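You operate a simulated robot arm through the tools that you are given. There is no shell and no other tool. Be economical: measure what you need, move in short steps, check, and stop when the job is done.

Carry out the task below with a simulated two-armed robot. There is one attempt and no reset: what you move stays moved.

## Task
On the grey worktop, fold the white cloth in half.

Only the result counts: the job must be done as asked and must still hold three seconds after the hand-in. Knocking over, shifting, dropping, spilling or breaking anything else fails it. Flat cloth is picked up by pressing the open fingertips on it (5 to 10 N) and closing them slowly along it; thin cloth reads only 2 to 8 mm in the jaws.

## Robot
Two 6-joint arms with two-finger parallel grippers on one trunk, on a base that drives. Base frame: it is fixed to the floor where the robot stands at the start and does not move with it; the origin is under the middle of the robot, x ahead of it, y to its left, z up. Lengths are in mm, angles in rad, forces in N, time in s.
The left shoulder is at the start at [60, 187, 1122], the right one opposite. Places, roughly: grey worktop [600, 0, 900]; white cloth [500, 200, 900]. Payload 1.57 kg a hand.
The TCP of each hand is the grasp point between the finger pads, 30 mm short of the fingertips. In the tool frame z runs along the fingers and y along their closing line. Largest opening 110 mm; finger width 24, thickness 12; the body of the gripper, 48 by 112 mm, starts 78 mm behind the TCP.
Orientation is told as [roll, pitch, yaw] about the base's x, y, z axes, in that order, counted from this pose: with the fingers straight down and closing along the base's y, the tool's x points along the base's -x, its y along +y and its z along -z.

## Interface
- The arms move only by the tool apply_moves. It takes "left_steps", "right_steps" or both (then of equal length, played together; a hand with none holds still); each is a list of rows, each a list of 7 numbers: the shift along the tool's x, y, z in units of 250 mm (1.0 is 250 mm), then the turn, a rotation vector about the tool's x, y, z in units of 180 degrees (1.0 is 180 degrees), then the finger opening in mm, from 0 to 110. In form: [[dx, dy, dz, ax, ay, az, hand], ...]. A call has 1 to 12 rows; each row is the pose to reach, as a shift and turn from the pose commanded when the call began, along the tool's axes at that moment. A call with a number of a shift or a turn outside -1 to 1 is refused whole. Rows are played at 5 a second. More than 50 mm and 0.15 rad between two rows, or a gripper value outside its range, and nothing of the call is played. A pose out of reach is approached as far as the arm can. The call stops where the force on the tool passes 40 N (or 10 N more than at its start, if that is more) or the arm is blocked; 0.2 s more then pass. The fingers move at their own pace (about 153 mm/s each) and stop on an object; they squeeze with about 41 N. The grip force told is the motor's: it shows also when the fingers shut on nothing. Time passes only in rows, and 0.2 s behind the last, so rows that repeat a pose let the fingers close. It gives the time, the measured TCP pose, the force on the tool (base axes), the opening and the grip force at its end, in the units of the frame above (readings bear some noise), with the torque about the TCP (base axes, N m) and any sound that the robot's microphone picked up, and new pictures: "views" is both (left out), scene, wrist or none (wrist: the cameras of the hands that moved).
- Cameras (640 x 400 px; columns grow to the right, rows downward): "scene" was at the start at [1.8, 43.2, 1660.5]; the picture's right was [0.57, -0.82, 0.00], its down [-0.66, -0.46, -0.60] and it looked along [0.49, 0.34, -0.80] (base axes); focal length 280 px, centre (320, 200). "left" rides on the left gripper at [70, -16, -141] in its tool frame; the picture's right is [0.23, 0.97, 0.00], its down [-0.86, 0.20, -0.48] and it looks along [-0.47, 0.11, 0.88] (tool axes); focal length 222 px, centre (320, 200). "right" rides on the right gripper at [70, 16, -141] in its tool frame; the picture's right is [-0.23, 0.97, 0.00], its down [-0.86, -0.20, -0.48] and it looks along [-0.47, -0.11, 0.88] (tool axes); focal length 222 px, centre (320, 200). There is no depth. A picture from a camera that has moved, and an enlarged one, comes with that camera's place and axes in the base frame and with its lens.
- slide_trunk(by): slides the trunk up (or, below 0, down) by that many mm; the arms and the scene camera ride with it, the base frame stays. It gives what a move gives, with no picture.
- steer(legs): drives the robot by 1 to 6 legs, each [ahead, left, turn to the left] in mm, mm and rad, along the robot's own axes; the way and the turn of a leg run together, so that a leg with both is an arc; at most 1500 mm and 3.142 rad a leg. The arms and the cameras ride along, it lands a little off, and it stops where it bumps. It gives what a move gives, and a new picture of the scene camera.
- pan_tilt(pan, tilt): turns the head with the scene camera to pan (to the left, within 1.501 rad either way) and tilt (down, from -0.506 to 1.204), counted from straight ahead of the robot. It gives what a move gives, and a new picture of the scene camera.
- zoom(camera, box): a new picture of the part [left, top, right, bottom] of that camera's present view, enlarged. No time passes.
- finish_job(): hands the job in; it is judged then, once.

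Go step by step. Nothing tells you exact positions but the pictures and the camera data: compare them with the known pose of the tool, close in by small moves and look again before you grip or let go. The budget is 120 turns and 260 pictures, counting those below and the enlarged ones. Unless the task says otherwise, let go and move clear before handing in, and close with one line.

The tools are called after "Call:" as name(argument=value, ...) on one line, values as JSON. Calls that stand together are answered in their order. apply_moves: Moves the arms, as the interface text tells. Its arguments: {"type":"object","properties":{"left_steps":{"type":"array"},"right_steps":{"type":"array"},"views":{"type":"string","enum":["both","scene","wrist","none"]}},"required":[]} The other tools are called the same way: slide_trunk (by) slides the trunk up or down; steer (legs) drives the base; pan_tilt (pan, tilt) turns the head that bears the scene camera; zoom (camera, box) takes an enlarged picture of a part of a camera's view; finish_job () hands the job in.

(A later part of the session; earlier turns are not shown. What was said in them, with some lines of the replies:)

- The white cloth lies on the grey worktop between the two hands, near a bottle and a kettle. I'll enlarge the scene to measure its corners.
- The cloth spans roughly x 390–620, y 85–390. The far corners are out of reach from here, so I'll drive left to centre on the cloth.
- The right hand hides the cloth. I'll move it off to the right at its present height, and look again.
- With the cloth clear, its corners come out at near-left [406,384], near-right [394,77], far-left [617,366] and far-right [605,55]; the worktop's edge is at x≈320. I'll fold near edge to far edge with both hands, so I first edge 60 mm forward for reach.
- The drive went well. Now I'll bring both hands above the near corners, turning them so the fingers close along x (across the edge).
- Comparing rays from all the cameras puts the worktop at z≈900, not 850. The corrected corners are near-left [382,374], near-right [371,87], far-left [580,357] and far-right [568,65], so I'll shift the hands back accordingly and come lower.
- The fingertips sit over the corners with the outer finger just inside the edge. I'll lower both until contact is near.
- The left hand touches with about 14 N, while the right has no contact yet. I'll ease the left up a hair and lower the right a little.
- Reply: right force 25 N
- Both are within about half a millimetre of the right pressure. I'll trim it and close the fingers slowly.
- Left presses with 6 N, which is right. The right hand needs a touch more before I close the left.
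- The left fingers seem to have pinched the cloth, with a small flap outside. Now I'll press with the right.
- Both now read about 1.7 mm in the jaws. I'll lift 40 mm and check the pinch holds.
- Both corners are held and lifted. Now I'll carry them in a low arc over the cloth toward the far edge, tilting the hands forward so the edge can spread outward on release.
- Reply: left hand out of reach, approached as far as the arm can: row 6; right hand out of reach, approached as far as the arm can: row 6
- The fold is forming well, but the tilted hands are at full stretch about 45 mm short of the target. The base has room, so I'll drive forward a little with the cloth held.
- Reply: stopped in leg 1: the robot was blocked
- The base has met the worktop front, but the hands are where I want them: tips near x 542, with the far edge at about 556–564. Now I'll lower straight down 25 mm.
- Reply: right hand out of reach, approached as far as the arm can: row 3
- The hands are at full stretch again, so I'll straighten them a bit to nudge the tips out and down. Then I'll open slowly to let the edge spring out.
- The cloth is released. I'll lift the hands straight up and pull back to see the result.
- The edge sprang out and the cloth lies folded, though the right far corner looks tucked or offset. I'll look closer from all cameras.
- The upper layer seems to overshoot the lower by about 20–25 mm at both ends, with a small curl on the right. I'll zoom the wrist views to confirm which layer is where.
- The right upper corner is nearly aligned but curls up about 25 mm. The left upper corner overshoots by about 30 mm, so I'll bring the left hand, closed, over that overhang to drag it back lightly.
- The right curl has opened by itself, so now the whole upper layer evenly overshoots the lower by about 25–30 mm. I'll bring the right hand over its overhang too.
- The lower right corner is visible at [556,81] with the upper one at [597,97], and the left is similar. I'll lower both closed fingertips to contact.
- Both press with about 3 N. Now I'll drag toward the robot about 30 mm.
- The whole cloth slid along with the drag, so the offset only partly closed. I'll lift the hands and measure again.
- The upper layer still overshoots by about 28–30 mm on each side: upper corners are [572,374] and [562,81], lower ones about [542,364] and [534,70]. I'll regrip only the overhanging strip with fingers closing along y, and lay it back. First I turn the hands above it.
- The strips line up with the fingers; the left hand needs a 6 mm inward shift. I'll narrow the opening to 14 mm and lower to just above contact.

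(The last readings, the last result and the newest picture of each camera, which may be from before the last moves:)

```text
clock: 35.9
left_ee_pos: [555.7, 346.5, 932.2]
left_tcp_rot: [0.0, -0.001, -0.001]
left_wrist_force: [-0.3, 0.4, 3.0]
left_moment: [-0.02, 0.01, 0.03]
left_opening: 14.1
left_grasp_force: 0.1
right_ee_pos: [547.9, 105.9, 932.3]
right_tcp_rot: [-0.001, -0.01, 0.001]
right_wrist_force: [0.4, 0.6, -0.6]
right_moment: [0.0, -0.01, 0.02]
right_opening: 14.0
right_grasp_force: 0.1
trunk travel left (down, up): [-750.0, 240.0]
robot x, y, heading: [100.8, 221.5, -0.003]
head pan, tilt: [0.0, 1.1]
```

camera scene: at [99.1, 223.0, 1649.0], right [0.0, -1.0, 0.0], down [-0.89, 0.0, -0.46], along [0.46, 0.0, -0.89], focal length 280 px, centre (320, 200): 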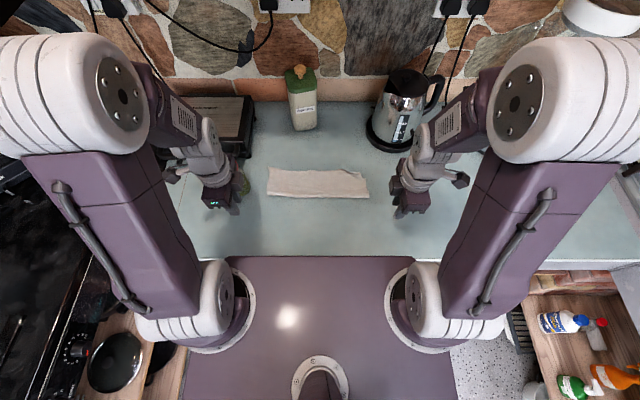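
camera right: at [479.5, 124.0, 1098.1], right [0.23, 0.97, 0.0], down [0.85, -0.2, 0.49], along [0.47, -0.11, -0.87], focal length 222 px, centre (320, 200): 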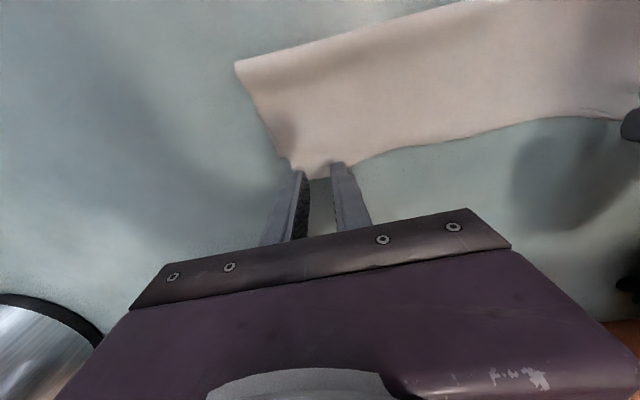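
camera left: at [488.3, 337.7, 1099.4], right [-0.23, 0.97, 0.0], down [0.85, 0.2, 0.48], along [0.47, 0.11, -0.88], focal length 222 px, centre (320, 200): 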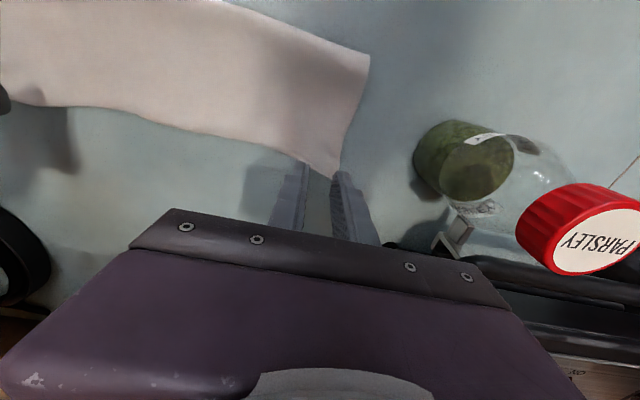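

Call:
apply_moves(left_steps=[[0, 0, 0.001, 0, 0, 0, 14], [0, 0, 0.001, 0, 0, 0, 14]], right_steps=[[0, 0, 0.0015, 0, 0, 0, 14], [0, 0, 0.003, 0, 0, 0, 14]], views="none")

```text
clock: 36.5
left_ee_pos: [554.2, 347.8, 931.9]
left_tcp_rot: [0.001, -0.005, 0.001]
left_wrist_force: [1.9, -0.9, 10.0]
left_moment: [-0.1, 0.04, -0.02]
left_opening: 13.8
left_grasp_force: 0.1
right_ee_pos: [548.0, 105.9, 931.8]
right_tcp_rot: [0.001, -0.012, 0.001]
right_wrist_force: [0.7, 0.5, 3.8]
right_moment: [-0.04, 0.06, 0.02]
right_opening: 13.8
right_grasp_force: 0.1
trunk travel left (down, up): [-750.0, 240.0]
robot x, y, heading: [98.8, 221.4, 0.002]
head pan, tilt: [0.0, 1.1]
```

Left presses with 10 N and right with about 4 N. I'll trim these a touch and close both slowly.

Call:
apply_moves(left_steps=[[0, 0, -0.0004, 0, 0, 0, 14], [0, 0, -0.0004, 0, 0, 0, 12], [0, 0, -0.0004, 0, 0, 0, 10], [0, 0, -0.0004, 0, 0, 0, 8], [0, 0, -0.0004, 0, 0, 0, 6], [0, 0, -0.0004, 0, 0, 0, 4], [0, 0, -0.0004, 0, 0, 0, 2], [0, 0, -0.0004, 0, 0, 0, 0], [0, 0, -0.0004, 0, 0, 0, 0]], right_steps=[[0, 0, 0.0006, 0, 0, 0, 14], [0, 0, 0.0006, 0, 0, 0, 12], [0, 0, 0.0006, 0, 0, 0, 10], [0, 0, 0.0006, 0, 0, 0, 8], [0, 0, 0.0006, 0, 0, 0, 6], [0, 0, 0.0006, 0, 0, 0, 4], [0, 0, 0.0006, 0, 0, 0, 2], [0, 0, 0.0006, 0, 0, 0, 0], [0, 0, 0.0006, 0, 0, 0, 0]], views="none")

Call:
zoom(camera="left", box=[240, 80, 400, 200])

Call:
zoom(camera="right", box=[240, 80, 400, 200])

```text
clock: 38.5
left_ee_pos: [554.7, 346.6, 931.9]
left_tcp_rot: [0.0, -0.001, 0.001]
left_wrist_force: [0.4, -0.2, -0.4]
left_moment: [-0.04, 0.01, -0.01]
left_opening: 0.0
left_grasp_force: 20.9
right_ee_pos: [547.9, 106.1, 931.6]
right_tcp_rot: [0.0, -0.012, 0.0]
right_wrist_force: [1.8, -0.9, 20.2]
right_moment: [-0.14, 0.15, 0.03]
right_opening: 0.0
right_grasp_force: 21.3
trunk travel left (down, up): [-750.0, 240.0]
robot x, y, heading: [97.4, 223.9, -0.0]
head pan, tilt: [0.0, 1.1]
```

```text
3.33 times, centred on (320, 140) of left
camera zoom: at [484.1, 330.9, 1072.6], right [-0.23, 0.97, 0.0], down [0.85, 0.2, 0.48], along [0.47, 0.11, -0.88], focal length 740 px, centre (320, 400)
```

zoom: 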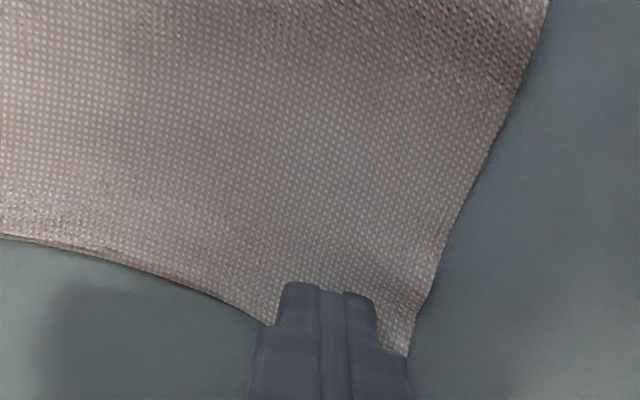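

```text
3.33 times, centred on (320, 140) of right
camera zoom: at [477.2, 122.7, 1071.0], right [0.23, 0.97, 0.0], down [0.85, -0.2, 0.49], along [0.48, -0.11, -0.87], focal length 740 px, centre (320, 400)
```

zoom: 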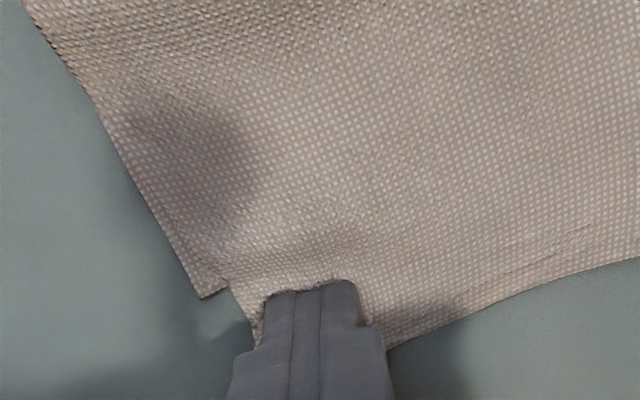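

Both closed on nothing (0.0 mm), since the opening was too small to gather cloth. I'll rise slightly, open to 24 mm and press again.

Call:
apply_moves(left_steps=[[0, 0, -0.01, 0, 0, 0, 0], [0, -0.008, -0.01, 0, 0, 0, 24], [0, -0.008, -0.004, 0, 0, 0, 24], [0, -0.008, 0, 0, 0, 0, 24], [0, -0.008, 0.001, 0, 0, 0, 24]], right_steps=[[0, 0, -0.012, 0, 0, 0, 0], [0, 0, -0.012, 0, 0, 0, 24], [0, 0, -0.006, 0, 0, 0, 24], [0, 0, -0.003, 0, 0, 0, 24], [0, 0, -0.002, 0, 0, 0, 24]], views="none")

Call:
zoom(camera="left", box=[240, 80, 400, 200])

Call:
zoom(camera="right", box=[240, 80, 400, 200])

```text
clock: 39.7
left_ee_pos: [555.8, 345.6, 932.0]
left_tcp_rot: [0.0, -0.002, 0.001]
left_wrist_force: [-0.6, -0.4, 7.7]
left_moment: [-0.14, 0.08, -0.01]
left_opening: 24.1
left_grasp_force: 0.4
right_ee_pos: [548.3, 105.0, 930.5]
right_tcp_rot: [0.0, -0.011, 0.0]
right_wrist_force: [-0.3, 1.1, 0.6]
right_moment: [0.0, -0.01, 0.0]
right_opening: 24.1
right_grasp_force: 0.0
trunk travel left (down, up): [-750.0, 240.0]
robot x, y, heading: [97.7, 223.3, 0.002]
head pan, tilt: [0.0, 1.1]
```

```text
3.33 times, centred on (320, 140) of left
camera zoom: at [485.6, 328.8, 1072.1], right [-0.23, 0.97, 0.0], down [0.85, 0.2, 0.48], along [0.47, 0.11, -0.88], focal length 740 px, centre (320, 400)
```

zoom: 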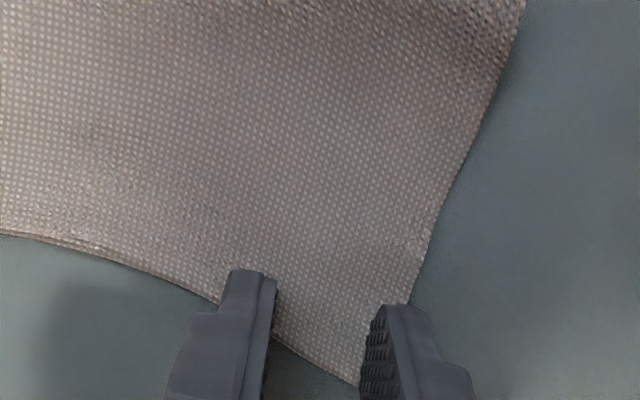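

```text
3.33 times, centred on (320, 140) of right
camera zoom: at [478.5, 122.4, 1071.5], right [0.23, 0.97, 0.0], down [0.85, -0.2, 0.49], along [0.48, -0.11, -0.87], focal length 740 px, centre (320, 400)
```

zoom: 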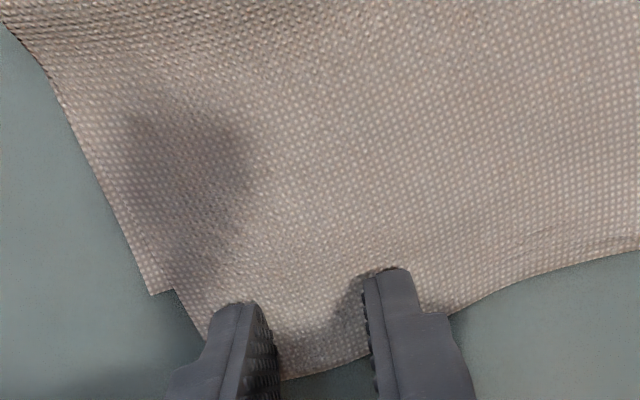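

The left outer finger is half off the edge, so I'll shift it 7 mm inward; the right needs a little more pressure.

Call:
apply_moves(left_steps=[[0, 0, -0.008, 0, 0, 0, 24], [0.004, -0.028, -0.008, 0, 0, 0, 24], [0.004, -0.028, -0.002, 0, 0, 0, 24], [0.004, -0.028, -0.0003, 0, 0, 0, 24]], right_steps=[[0, 0, 0.001, 0, 0, 0, 24], [0, 0, 0.0014, 0, 0, 0, 24], [0, 0, 0.0018, 0, 0, 0, 24], [0, 0, 0.0018, 0, 0, 0, 24]], views="none")

```text
clock: 40.7
left_ee_pos: [553.4, 339.0, 932.3]
left_tcp_rot: [0.0, -0.004, 0.0]
left_wrist_force: [-0.7, 0.9, 7.9]
left_moment: [-0.07, 0.15, 0.0]
left_opening: 24.2
left_grasp_force: 0.4
right_ee_pos: [547.9, 106.8, 931.5]
right_tcp_rot: [0.001, -0.012, -0.001]
right_wrist_force: [0.2, 0.2, 3.3]
right_moment: [-0.05, 0.03, 0.05]
right_opening: 24.0
right_grasp_force: 0.0
trunk travel left (down, up): [-750.0, 240.0]
robot x, y, heading: [92.6, 220.9, 0.001]
head pan, tilt: [0.0, 1.1]
```

Now I'll close both slowly, adding slight pressure on the right.

Call:
apply_moves(left_steps=[[0, 0, 0.0003, 0, 0, 0, 22], [0, 0, 0.0003, 0, 0, 0, 20], [0, 0, 0.0003, 0, 0, 0, 18], [0, 0, 0.0003, 0, 0, 0, 16], [0, 0, 0.0003, 0, 0, 0, 14], [0, 0, 0.0003, 0, 0, 0, 12], [0, 0, 0.0003, 0, 0, 0, 10], [0, 0, 0.0003, 0, 0, 0, 8], [0, 0, 0.0003, 0, 0, 0, 5], [0, 0, 0.0003, 0, 0, 0, 2], [0, 0, 0.0003, 0, 0, 0, 0], [0, 0, 0.0003, 0, 0, 0, 0]], right_steps=[[0, 0, 0.001, 0, 0, 0, 22], [0, 0, 0.001, 0, 0, 0, 20], [0, 0, 0.001, 0, 0, 0, 18], [0, 0, 0.001, 0, 0, 0, 16], [0, 0, 0.001, 0, 0, 0, 14], [0, 0, 0.001, 0, 0, 0, 12], [0, 0, 0.001, 0, 0, 0, 10], [0, 0, 0.001, 0, 0, 0, 8], [0, 0, 0.001, 0, 0, 0, 5], [0, 0, 0.001, 0, 0, 0, 2], [0, 0, 0.001, 0, 0, 0, 0], [0, 0, 0.001, 0, 0, 0, 0]], views="none")

Call:
zoom(camera="left", box=[240, 80, 400, 200])

Call:
zoom(camera="right", box=[240, 80, 400, 200])

```text
clock: 43.3
left_ee_pos: [553.0, 338.9, 931.3]
left_tcp_rot: [0.0, -0.002, 0.0]
left_wrist_force: [0.3, 1.2, 13.8]
left_moment: [0.01, 0.14, -0.03]
left_opening: 1.8
left_grasp_force: 23.6
right_ee_pos: [548.1, 105.5, 931.2]
right_tcp_rot: [0.0, -0.012, 0.0]
right_wrist_force: [-0.7, -0.8, 7.2]
right_moment: [-0.06, 0.08, 0.03]
right_opening: 0.2
right_grasp_force: 21.2
trunk travel left (down, up): [-750.0, 240.0]
robot x, y, heading: [97.2, 223.4, -0.001]
head pan, tilt: [0.0, 1.1]
```

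```text
3.33 times, centred on (320, 140) of left
camera zoom: at [482.9, 322.5, 1072.1], right [-0.23, 0.97, 0.0], down [0.85, 0.2, 0.48], along [0.47, 0.11, -0.88], focal length 740 px, centre (320, 400)
```

zoom: 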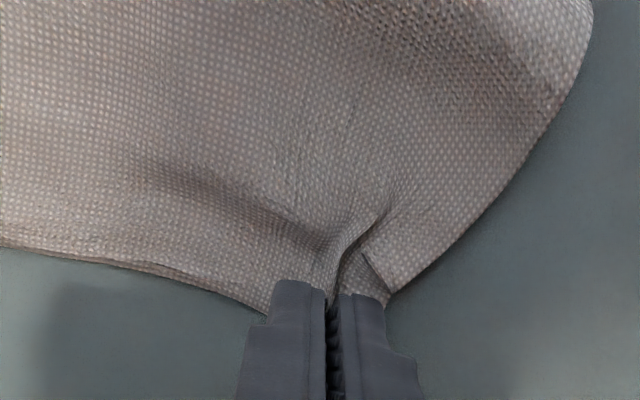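

```text
3.33 times, centred on (320, 140) of right
camera zoom: at [477.1, 122.8, 1071.1], right [0.23, 0.97, 0.0], down [0.85, -0.2, 0.49], along [0.48, -0.11, -0.87], focal length 740 px, centre (320, 400)
```

zoom: 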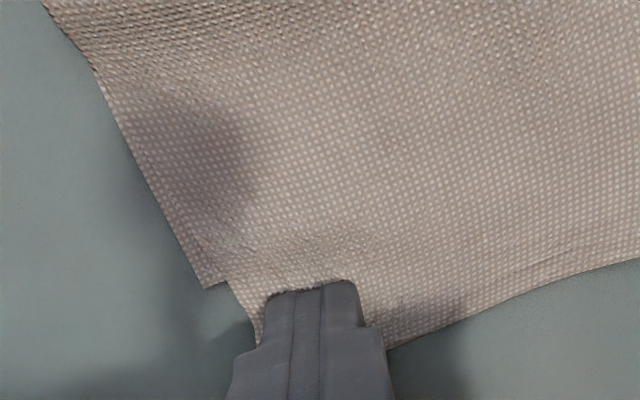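

The left hand has gripped only the upper layer, and the lower corner shows at [541,354]. The right slipped, so I'll retry it with a wider opening and firmer press.

Call:
apply_moves(right_steps=[[0, 0, -0.012, 0, 0, 0, 0], [-0.004, 0.01, -0.012, 0, 0, 0, 28], [-0.004, 0.01, -0.005, 0, 0, 0, 28], [-0.004, 0.01, -0.001, 0, 0, 0, 28], [-0.004, 0.01, 0, 0, 0, 0, 28]], views="none")

```text
clock: 44.5
left_ee_pos: [552.9, 339.1, 931.2]
left_tcp_rot: [0.0, -0.001, 0.0]
left_wrist_force: [-0.3, 2.2, 17.1]
left_moment: [-0.01, 0.17, -0.05]
left_opening: 1.7
left_grasp_force: 24.2
right_ee_pos: [549.0, 107.4, 931.7]
right_tcp_rot: [0.0, -0.013, 0.0]
right_wrist_force: [-0.2, 0.7, -0.3]
right_moment: [-0.02, 0.02, 0.01]
right_opening: 28.1
right_grasp_force: 0.0
trunk travel left (down, up): [-750.0, 240.0]
robot x, y, heading: [96.2, 220.3, 0.004]
head pan, tilt: [0.0, 1.1]
```

Call:
apply_moves(left_steps=[[0, 0, -0.002, 0, 0, 0, 0], [0, 0, -0.002, 0, 0, 0, 0]], right_steps=[[0, 0, 0.001, 0, 0, 0, 28], [0, 0, 0.0025, 0, 0, 0, 28]], views="none")

```text
clock: 45.1
left_ee_pos: [551.9, 338.7, 932.1]
left_tcp_rot: [0.0, -0.003, 0.0]
left_wrist_force: [0.4, 1.6, 5.6]
left_moment: [0.02, 0.09, 0.0]
left_opening: 2.1
left_grasp_force: 23.4
right_ee_pos: [548.6, 107.8, 931.6]
right_tcp_rot: [0.0, -0.013, 0.001]
right_wrist_force: [-1.5, -1.1, 9.7]
right_moment: [-0.15, 0.11, 0.01]
right_opening: 28.3
right_grasp_force: 0.3
trunk travel left (down, up): [-750.0, 240.0]
robot x, y, heading: [99.2, 224.0, -0.002]
head pan, tilt: [0.0, 1.1]
```

The right now presses with about 10 N, so I'll close it slowly.

Call:
apply_moves(right_steps=[[0, 0, 0.0003, 0, 0, 0, 26], [0, 0, 0.0003, 0, 0, 0, 24], [0, 0, 0.0003, 0, 0, 0, 22], [0, 0, 0.0003, 0, 0, 0, 20], [0, 0, 0.0003, 0, 0, 0, 18], [0, 0, 0.0003, 0, 0, 0, 16], [0, 0, 0.0003, 0, 0, 0, 13], [0, 0, 0.0003, 0, 0, 0, 10], [0, 0, 0.0003, 0, 0, 0, 7], [0, 0, 0.0003, 0, 0, 0, 4], [0, 0, 0.0003, 0, 0, 0, 0], [0, 0, 0.0003, 0, 0, 0, 0]], views="none")

Call:
zoom(camera="right", box=[240, 80, 400, 200])

```text
clock: 47.7
left_ee_pos: [552.7, 339.8, 931.8]
left_tcp_rot: [-0.002, -0.001, 0.0]
left_wrist_force: [0.3, -1.6, 0.7]
left_moment: [-0.07, -0.01, 0.04]
left_opening: 2.1
left_grasp_force: 23.5
right_ee_pos: [547.2, 109.0, 931.8]
right_tcp_rot: [0.001, -0.014, 0.0]
right_wrist_force: [1.5, 2.3, 28.3]
right_moment: [-0.01, 0.17, 0.01]
right_opening: 2.1
right_grasp_force: 23.7
trunk travel left (down, up): [-750.0, 240.0]
robot x, y, heading: [98.7, 224.0, 0.001]
head pan, tilt: [0.0, 1.1]
```

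```text
3.33 times, centred on (320, 140) of right
camera zoom: at [477.8, 125.6, 1070.9], right [0.23, 0.97, 0.0], down [0.85, -0.2, 0.49], along [0.48, -0.11, -0.87], focal length 740 px, centre (320, 400)
```

zoom: 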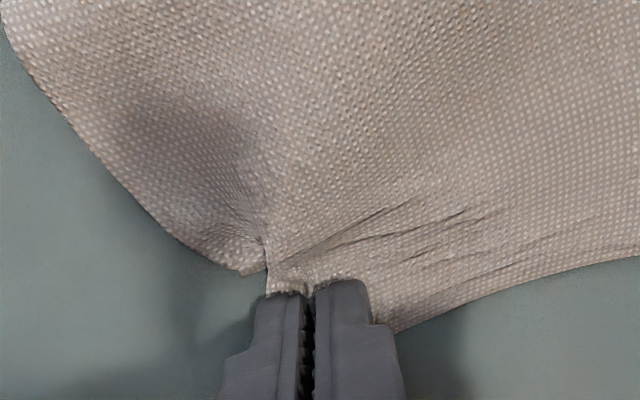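

Both now hold about 2 mm. I'll lift 30 mm and check that only the upper layer comes.

Call:
apply_moves(left_steps=[[0, 0, -0.04, 0, 0, 0, 0], [0.01, 0, -0.08, 0, 0, 0, 0], [0.02, 0, -0.12, 0, 0, 0, 0]], right_steps=[[0, 0, -0.04, 0, 0, 0, 0], [0.01, 0, -0.08, 0, 0, 0, 0], [0.02, 0, -0.12, 0, 0, 0, 0]], views="wrist")

Call:
zoom(camera="scene", box=[240, 140, 400, 240])

Call:
zoom(camera="right", box=[240, 80, 400, 200])

Call:
zoom(camera="left", box=[240, 80, 400, 200])

```text
clock: 48.5
left_ee_pos: [549.6, 337.5, 959.8]
left_tcp_rot: [0.0, 0.001, -0.002]
left_wrist_force: [-0.4, -1.2, 0.2]
left_moment: [-0.05, -0.03, -0.05]
left_opening: 1.8
left_grasp_force: 23.6
right_ee_pos: [543.3, 109.0, 959.8]
right_tcp_rot: [0.001, -0.008, -0.001]
right_wrist_force: [0.2, 0.4, 0.4]
right_moment: [0.04, 0.03, 0.02]
right_opening: 2.0
right_grasp_force: 23.8
trunk travel left (down, up): [-750.0, 240.0]
robot x, y, heading: [97.1, 223.2, 0.002]
head pan, tilt: [0.0, 1.1]
camera right: at [474.3, 124.9, 1100.1], right [0.23, 0.97, 0.0], down [0.85, -0.2, 0.49], along [0.47, -0.11, -0.87], focal length 222 px, centre (320, 200)
camera left: at [479.8, 321.4, 1101.6], right [-0.23, 0.97, 0.0], down [0.85, 0.2, 0.48], along [0.47, 0.11, -0.88], focal length 222 px, centre (320, 200)
```

right: 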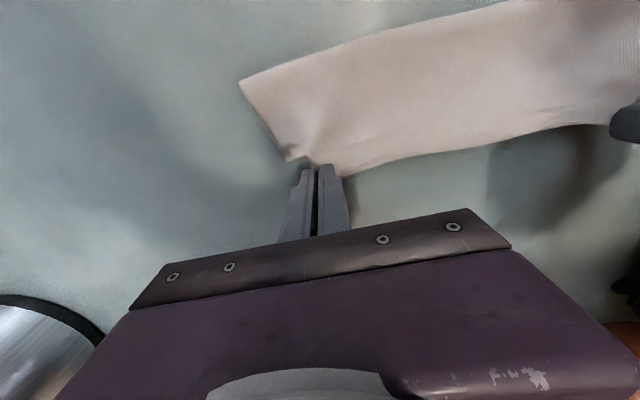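
left: 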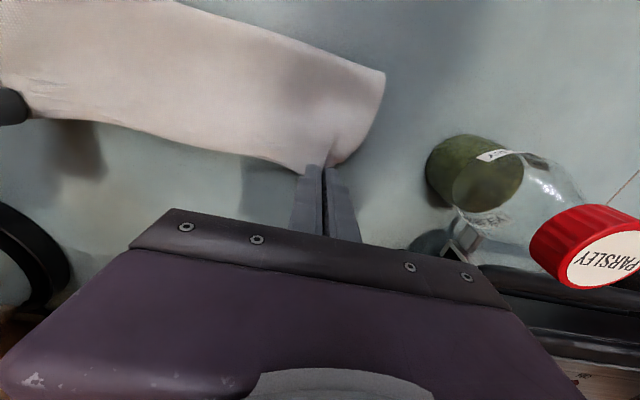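

```text
4.00 times, centred on (320, 190) of scene
camera zoom: at [102.8, 222.8, 1648.9], right [0.0, -1.0, 0.0], down [-0.89, 0.0, -0.45], along [0.45, 0.0, -0.89], focal length 1122 px, centre (320, 240)
```

zoom: 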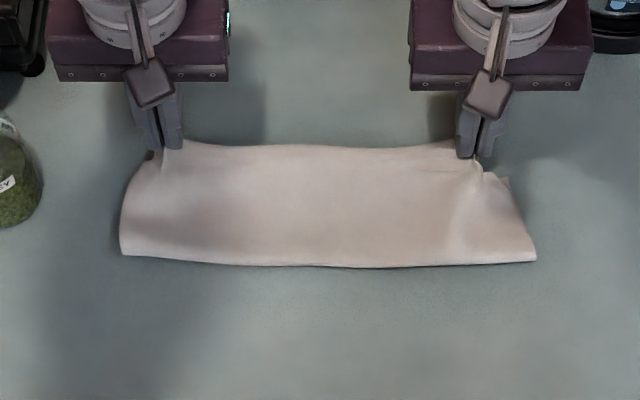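

```text
3.33 times, centred on (320, 140) of right
camera zoom: at [474.3, 124.9, 1100.1], right [0.23, 0.97, 0.0], down [0.85, -0.2, 0.49], along [0.47, -0.11, -0.87], focal length 740 px, centre (320, 400)
```

zoom: 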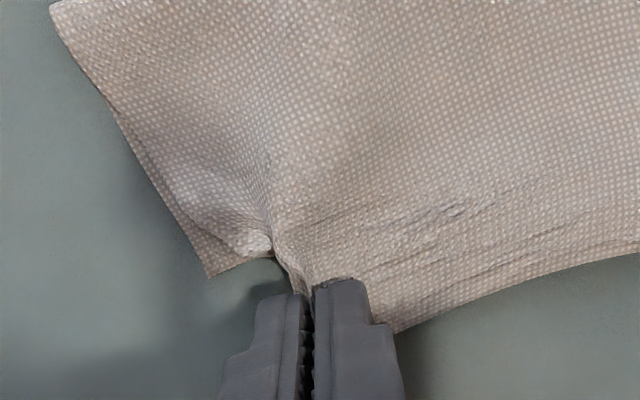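

```text
3.33 times, centred on (320, 140) of left
camera zoom: at [479.8, 321.4, 1101.6], right [-0.23, 0.97, 0.0], down [0.85, 0.2, 0.48], along [0.47, 0.11, -0.88], focal length 740 px, centre (320, 400)
```

zoom: 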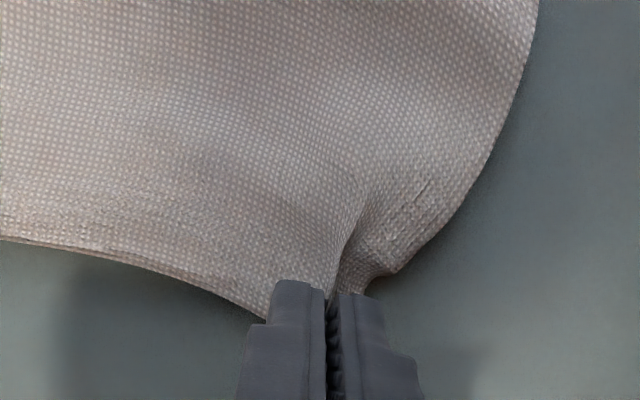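

The upper layer is lifted and the lower stays on the table. Now I'll carry it back 34 mm toward the robot, 10 mm to the right, and lower it.

Call:
apply_moves(left_steps=[[0.03, -0.01, -0.04, 0, 0, 0, 0], [0.07, -0.02, -0.05, 0, 0, 0, 0], [0.11, -0.03, -0.03, 0, 0, 0, 0], [0.136, -0.04, 0.02, 0, 0, 0, 0], [0.136, -0.04, 0.06, 0, 0, 0, 0], [0.136, -0.04, 0.096, 0, 0, 0, 0]], right_steps=[[0.03, -0.01, -0.04, 0, 0, 0, 0], [0.07, -0.02, -0.05, 0, 0, 0, 0], [0.11, -0.03, -0.03, 0, 0, 0, 0], [0.136, -0.04, 0.02, 0, 0, 0, 0], [0.136, -0.04, 0.06, 0, 0, 0, 0], [0.136, -0.04, 0.096, 0, 0, 0, 0]], views="none")

Call:
zoom(camera="scene", box=[240, 140, 400, 240])

Call:
zoom(camera="right", box=[220, 60, 420, 210])

Call:
zoom(camera="left", box=[220, 60, 420, 210])

```text
clock: 49.9
left_ee_pos: [517.0, 328.6, 936.8]
left_tcp_rot: [0.001, 0.0, -0.001]
left_wrist_force: [-0.2, -1.7, 0.5]
left_moment: [-0.05, 0.02, 0.04]
left_opening: 1.8
left_grasp_force: 23.4
right_ee_pos: [510.4, 97.6, 935.0]
right_tcp_rot: [0.002, -0.012, 0.002]
right_wrist_force: [0.0, 2.3, -0.1]
right_moment: [0.05, -0.02, 0.0]
right_opening: 1.8
right_grasp_force: 23.7
trunk travel left (down, up): [-750.0, 240.0]
robot x, y, heading: [94.3, 224.8, -0.004]
head pan, tilt: [0.0, 1.1]
```

```text
4.00 times, centred on (320, 190) of scene
camera zoom: at [103.6, 223.0, 1649.0], right [0.0, -1.0, 0.0], down [-0.89, 0.0, -0.45], along [0.45, 0.0, -0.89], focal length 1122 px, centre (320, 240)
```

zoom: 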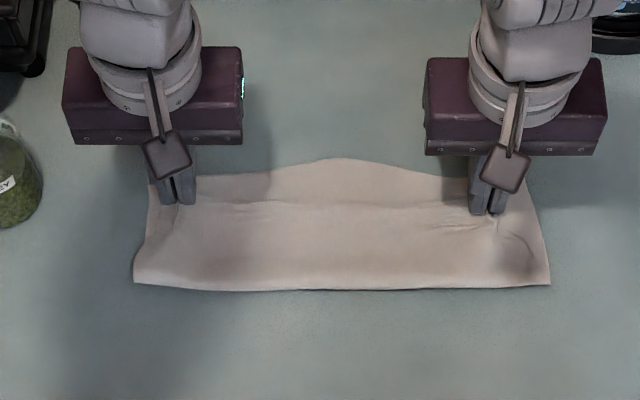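

```text
2.67 times, centred on (320, 135) of right
camera zoom: at [440.6, 114.5, 1074.9], right [0.23, 0.97, 0.0], down [0.85, -0.2, 0.49], along [0.47, -0.11, -0.87], focal length 592 px, centre (320, 373)
```

zoom: 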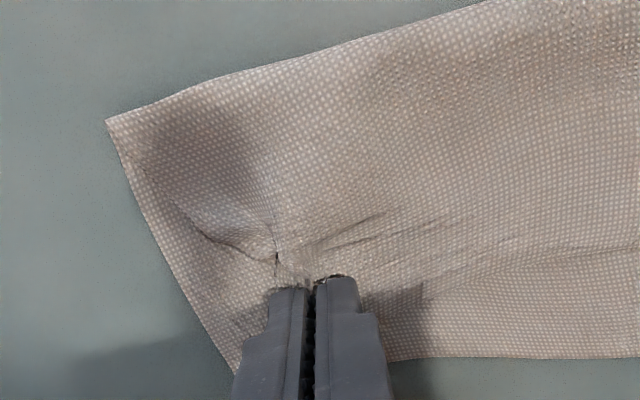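

```text
2.67 times, centred on (320, 135) of left
camera zoom: at [446.7, 312.4, 1077.7], right [-0.23, 0.97, 0.0], down [0.85, 0.2, 0.48], along [0.47, 0.11, -0.88], focal length 592 px, centre (320, 373)
```

zoom: 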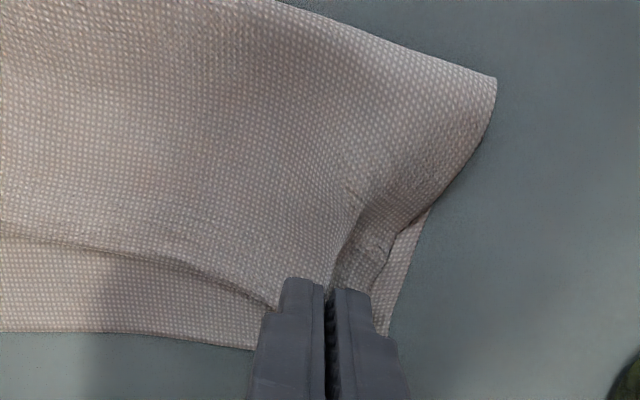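

That looks right: the lower layer's bulged middle shows as the shape demands, and the corners nearly match. I'll lower a bit and open slowly.

Call:
apply_moves(left_steps=[[0, 0, 0.008, 0, 0, 0, 0], [0, 0, 0.008, 0, 0, 0, 5], [0, 0, 0.008, 0, 0, 0, 12], [0, 0, 0.008, 0, 0, 0, 19], [0, 0, 0.008, 0, 0, 0, 26]], right_steps=[[0, 0, 0.006, 0, 0, 0, 0], [0, 0, 0.006, 0, 0, 0, 5], [0, 0, 0.006, 0, 0, 0, 12], [0, 0, 0.006, 0, 0, 0, 19], [0, 0, 0.006, 0, 0, 0, 26]], views="none")

Call:
apply_moves(left_steps=[[0, 0, -0.06, 0, 0, 0, 26], [0, 0, -0.18, 0, 0, 0, 26], [-0.14, 0, -0.3, 0, 0, 0, 26], [-0.3, 0, -0.36, 0, 0, 0, 26]], right_steps=[[0, 0, -0.06, 0, 0, 0, 26], [0, 0, -0.18, 0, 0, 0, 26], [-0.14, 0, -0.3, 0, 0, 0, 26], [-0.3, 0, -0.36, 0, 0, 0, 26]], views="wrist")

Call:
zoom(camera="scene", box=[240, 140, 400, 240])

```text
clock: 51.1
left_ee_pos: [516.9, 328.2, 934.8]
left_tcp_rot: [0.0, 0.001, 0.0]
left_wrist_force: [0.0, -0.4, 0.1]
left_moment: [0.01, -0.02, 0.01]
left_opening: 25.8
left_grasp_force: 0.0
right_ee_pos: [510.8, 98.5, 933.2]
right_tcp_rot: [0.0, -0.011, 0.0]
right_wrist_force: [-0.3, -0.4, 0.7]
right_moment: [0.0, 0.01, 0.02]
right_opening: 25.8
right_grasp_force: 0.1
trunk travel left (down, up): [-750.0, 240.0]
robot x, y, heading: [95.9, 225.3, 0.0]
head pan, tilt: [0.0, 1.1]
```

```text
clock: 52.1
left_ee_pos: [594.9, 327.2, 1022.2]
left_tcp_rot: [-0.001, 0.004, 0.0]
left_wrist_force: [0.1, 0.2, -0.3]
left_moment: [0.02, 0.04, 0.02]
left_opening: 25.9
left_grasp_force: 0.2
right_ee_pos: [588.6, 99.1, 1021.7]
right_tcp_rot: [0.0, -0.006, 0.001]
right_wrist_force: [0.5, -0.3, 1.2]
right_moment: [-0.01, 0.03, -0.02]
right_opening: 26.0
right_grasp_force: 0.0
trunk travel left (down, up): [-750.0, 240.0]
robot x, y, heading: [98.9, 221.2, 0.0]
head pan, tilt: [0.0, 1.1]
camera right: at [519.4, 116.0, 1162.3], right [0.23, 0.97, 0.0], down [0.85, -0.2, 0.48], along [0.47, -0.11, -0.87], focal length 222 px, centre (320, 200)
camera left: at [524.6, 311.1, 1163.6], right [-0.23, 0.97, 0.0], down [0.86, 0.2, 0.48], along [0.46, 0.11, -0.88], focal length 222 px, centre (320, 200)
```

right: 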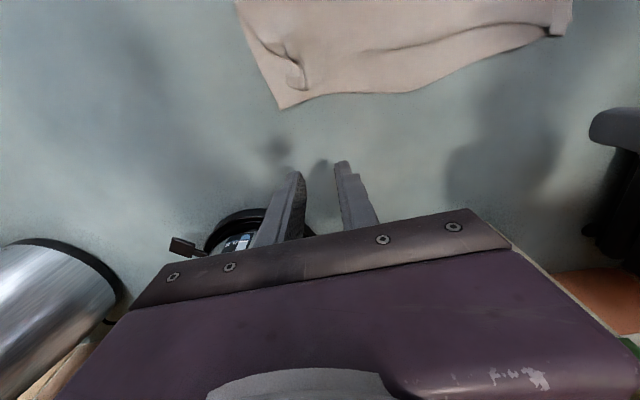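
left: 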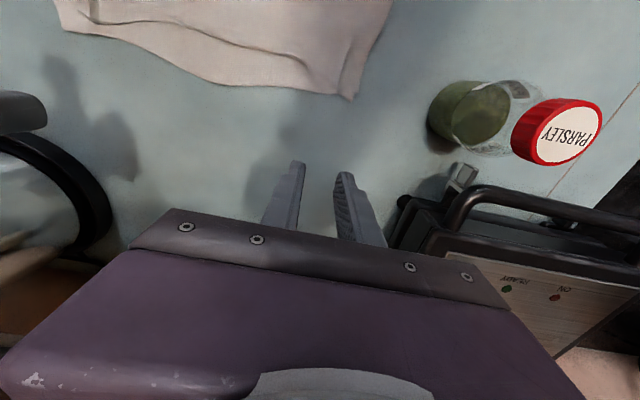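

```text
4.00 times, centred on (320, 190) of scene
camera zoom: at [107.6, 222.9, 1649.0], right [0.0, -1.0, 0.0], down [-0.89, 0.0, -0.45], along [0.45, 0.0, -0.89], focal length 1122 px, centre (320, 240)
```

zoom: 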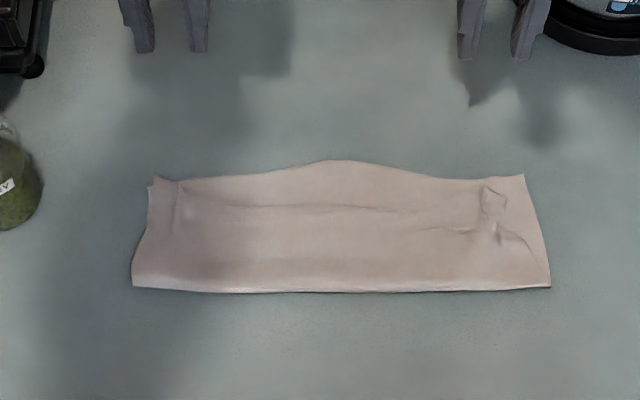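

The layers are now almost aligned, with a small crumple at the right upper corner. I'll zoom in on both corners.

Call:
zoom(camera="scene", box=[330, 170, 386, 222])

Call:
zoom(camera="scene", box=[264, 170, 320, 222])

Call:
zoom(camera="right", box=[220, 0, 420, 125])

Call:
zoom(camera="left", box=[220, 0, 420, 125])

```text
7.69 times, centred on (358, 196) of scene
camera zoom: at [107.6, 222.9, 1649.0], right [0.0, -1.0, 0.0], down [-0.89, 0.0, -0.45], along [0.45, 0.0, -0.89], focal length 2157 px, centre (28, 231)
```

zoom: 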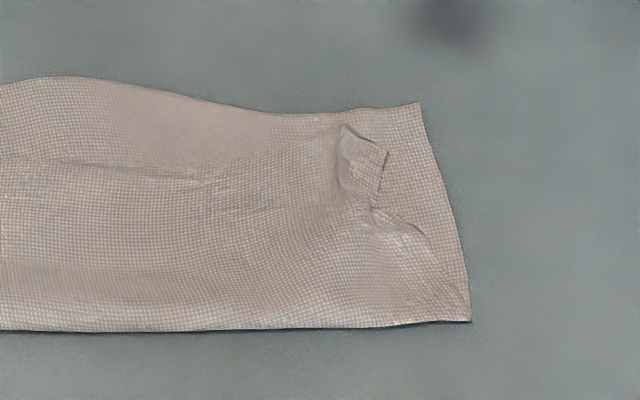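

```text
7.69 times, centred on (292, 196) of scene
camera zoom: at [107.6, 222.9, 1649.0], right [0.0, -1.0, 0.0], down [-0.89, 0.0, -0.45], along [0.45, 0.0, -0.89], focal length 2157 px, centre (535, 231)
```

zoom: 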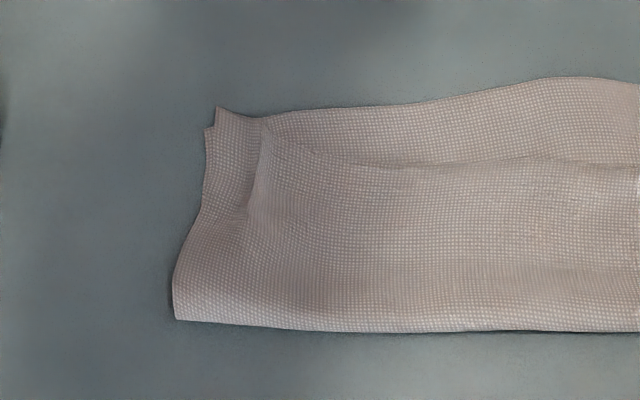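

```text
3.20 times, centred on (320, 62) of right
camera zoom: at [519.4, 116.0, 1162.3], right [0.23, 0.97, 0.0], down [0.85, -0.2, 0.48], along [0.47, -0.11, -0.87], focal length 711 px, centre (320, 640)
```

zoom: 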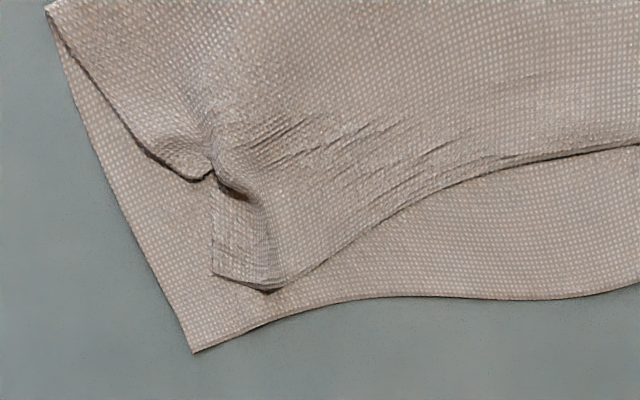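

```text
3.20 times, centred on (320, 62) of left
camera zoom: at [524.6, 311.1, 1163.6], right [-0.23, 0.97, 0.0], down [0.86, 0.2, 0.48], along [0.46, 0.11, -0.88], focal length 711 px, centre (320, 640)
```

zoom: 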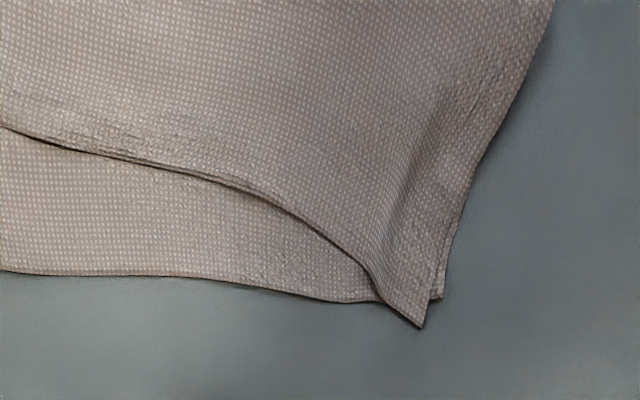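

The left corner matches within about 8 mm. The right upper corner is puckered at [519,81] against the lower at [540,66], so I'll smooth it outward with closed fingertips.

Call:
apply_moves(right_steps=[[0.12, -0.018, 0.05, 0, 0, 0, 0], [0.24, -0.036, 0.12, 0, 0, 0, 0], [0.3, -0.036, 0.22, 0, 0, 0, 0], [0.3, -0.036, 0.3, 0, 0, 0, 0], [0.3, -0.036, 0.335, 0, 0, 0, 0]], views="none")

Call:
zoom(camera="right", box=[220, 80, 420, 205])

```text
clock: 53.3
left_ee_pos: [590.9, 327.1, 1024.4]
left_tcp_rot: [-0.001, 0.0, 0.0]
left_wrist_force: [-0.6, -1.0, -1.1]
left_moment: [-0.01, 0.0, 0.01]
left_opening: 25.8
left_grasp_force: 0.2
right_ee_pos: [508.5, 89.5, 939.3]
right_tcp_rot: [-0.001, -0.009, -0.001]
right_wrist_force: [-0.1, 0.1, -0.1]
right_moment: [0.01, -0.01, 0.01]
right_opening: 0.0
right_grasp_force: 22.1
trunk travel left (down, up): [-750.0, 240.0]
robot x, y, heading: [98.8, 221.9, -0.002]
head pan, tilt: [0.0, 1.1]
```

```text
3.20 times, centred on (320, 142) of right
camera zoom: at [440.5, 106.1, 1079.0], right [0.23, 0.97, 0.0], down [0.85, -0.2, 0.49], along [0.47, -0.11, -0.87], focal length 711 px, centre (320, 384)
```

zoom: 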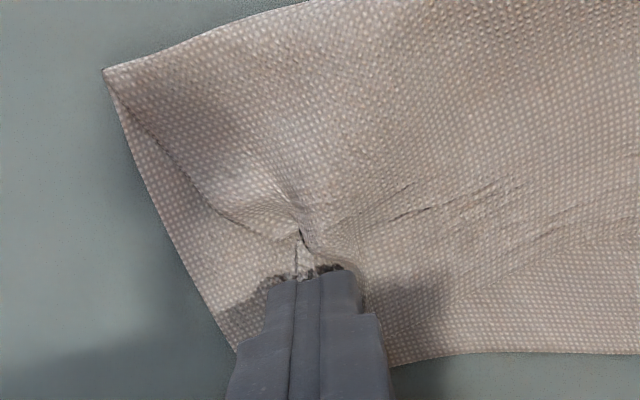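

Call:
apply_moves(right_steps=[[0, 0, 0.01, 0, 0, 0, 0], [0, 0, 0.018, 0, 0, 0, 0], [0, 0, 0.023, 0, 0, 0, 0]], views="none")

```text
clock: 54.1
left_ee_pos: [591.9, 327.0, 1023.7]
left_tcp_rot: [0.0, 0.0, 0.0]
left_wrist_force: [0.2, 0.0, 0.2]
left_moment: [-0.04, -0.01, 0.02]
left_opening: 26.0
left_grasp_force: 0.1
right_ee_pos: [513.2, 90.1, 934.0]
right_tcp_rot: [0.001, -0.01, 0.0]
right_wrist_force: [-0.8, -0.5, -0.3]
right_moment: [0.03, 0.0, 0.0]
right_opening: 0.0
right_grasp_force: 21.5
trunk travel left (down, up): [-750.0, 240.0]
robot x, y, heading: [99.4, 219.8, -0.0]
head pan, tilt: [0.0, 1.1]
```

Call:
apply_moves(right_steps=[[0, 0, 0.003, 0, 0, 0, 0], [0, 0, 0.006, 0, 0, 0, 0]], views="none")

```text
clock: 54.7
left_ee_pos: [591.1, 328.4, 1023.0]
left_tcp_rot: [0.001, 0.001, 0.0]
left_wrist_force: [-0.2, 1.1, -0.8]
left_moment: [0.02, -0.01, -0.02]
left_opening: 26.2
left_grasp_force: 0.0
right_ee_pos: [511.9, 89.1, 932.8]
right_tcp_rot: [0.001, -0.012, -0.001]
right_wrist_force: [-0.1, -0.3, 1.2]
right_moment: [-0.01, -0.03, 0.02]
right_opening: 0.2
right_grasp_force: 21.4
trunk travel left (down, up): [-750.0, 240.0]
robot x, y, heading: [98.5, 222.1, 0.001]
head pan, tilt: [0.0, 1.1]
```

Light contact is made. I'll drag it outward by 20 mm ahead and 13 mm to the right, then lift.

Call:
apply_moves(right_steps=[[-0.016, -0.01, 0.001, 0, 0, 0, 0], [-0.032, -0.021, 0.001, 0, 0, 0, 0], [-0.048, -0.031, 0.001, 0, 0, 0, 0], [-0.064, -0.042, 0.001, 0, 0, 0, 0], [-0.08, -0.052, 0.001, 0, 0, 0, 0], [-0.08, -0.052, -0.04, 0, 0, 0, 0], [-0.08, -0.052, -0.16, 0, 0, 0, 0], [-0.2, -0.052, -0.28, 0, 0, 0, 0], [-0.36, -0.052, -0.36, 0, 0, 0, 0]], views="none")

Call:
zoom(camera="right", box=[220, 0, 420, 125])

Call:
zoom(camera="scene", box=[240, 140, 400, 240])

```text
clock: 56.7
left_ee_pos: [593.1, 327.2, 1022.1]
left_tcp_rot: [-0.001, 0.002, -0.001]
left_wrist_force: [1.4, -0.1, 0.1]
left_moment: [-0.01, 0.04, 0.0]
left_opening: 26.1
left_grasp_force: 0.0
right_ee_pos: [600.2, 77.6, 1023.6]
right_tcp_rot: [0.001, -0.009, -0.001]
right_wrist_force: [0.9, 0.0, -0.1]
right_moment: [0.01, 0.01, -0.02]
right_opening: 0.0
right_grasp_force: 21.6
trunk travel left (down, up): [-750.0, 240.0]
robot x, y, heading: [96.2, 221.0, 0.003]
head pan, tilt: [0.0, 1.1]
```

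```text
3.20 times, centred on (320, 62) of right
camera zoom: at [530.7, 92.9, 1164.2], right [0.23, 0.97, 0.0], down [0.85, -0.2, 0.49], along [0.47, -0.11, -0.87], focal length 711 px, centre (320, 640)
```

zoom: 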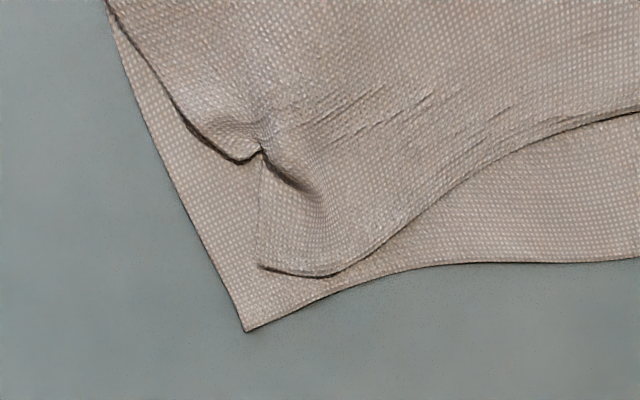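

```text
4.00 times, centred on (320, 190) of scene
camera zoom: at [105.3, 222.8, 1649.0], right [0.0, -1.0, 0.0], down [-0.89, 0.0, -0.45], along [0.45, 0.0, -0.89], focal length 1122 px, centre (320, 240)
```

zoom: 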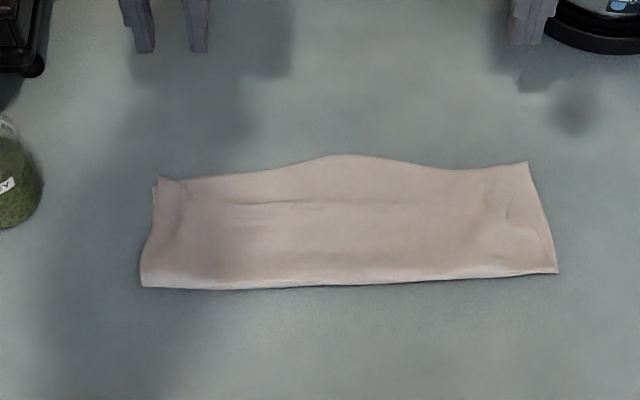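

The cloth lies folded in half: the left corner matched within about 8 mm at my last close look, and the right is now within about 20 mm. Both hands are clear, and the jar and kettle look untouched, so I'm handing in.

Call:
finish_job()

```text
The job is handed in.
```

I folded the white cloth in half on the grey worktop, near edge over far edge, and handed the job in with both hands clear. The corners are not exact: the left pair is within about 8 mm and the right pair within about 20 mm, with a small pucker at the right corner. The base stopped against something, probably the worktop front, on its last drive forward; nothing appeared to shift.
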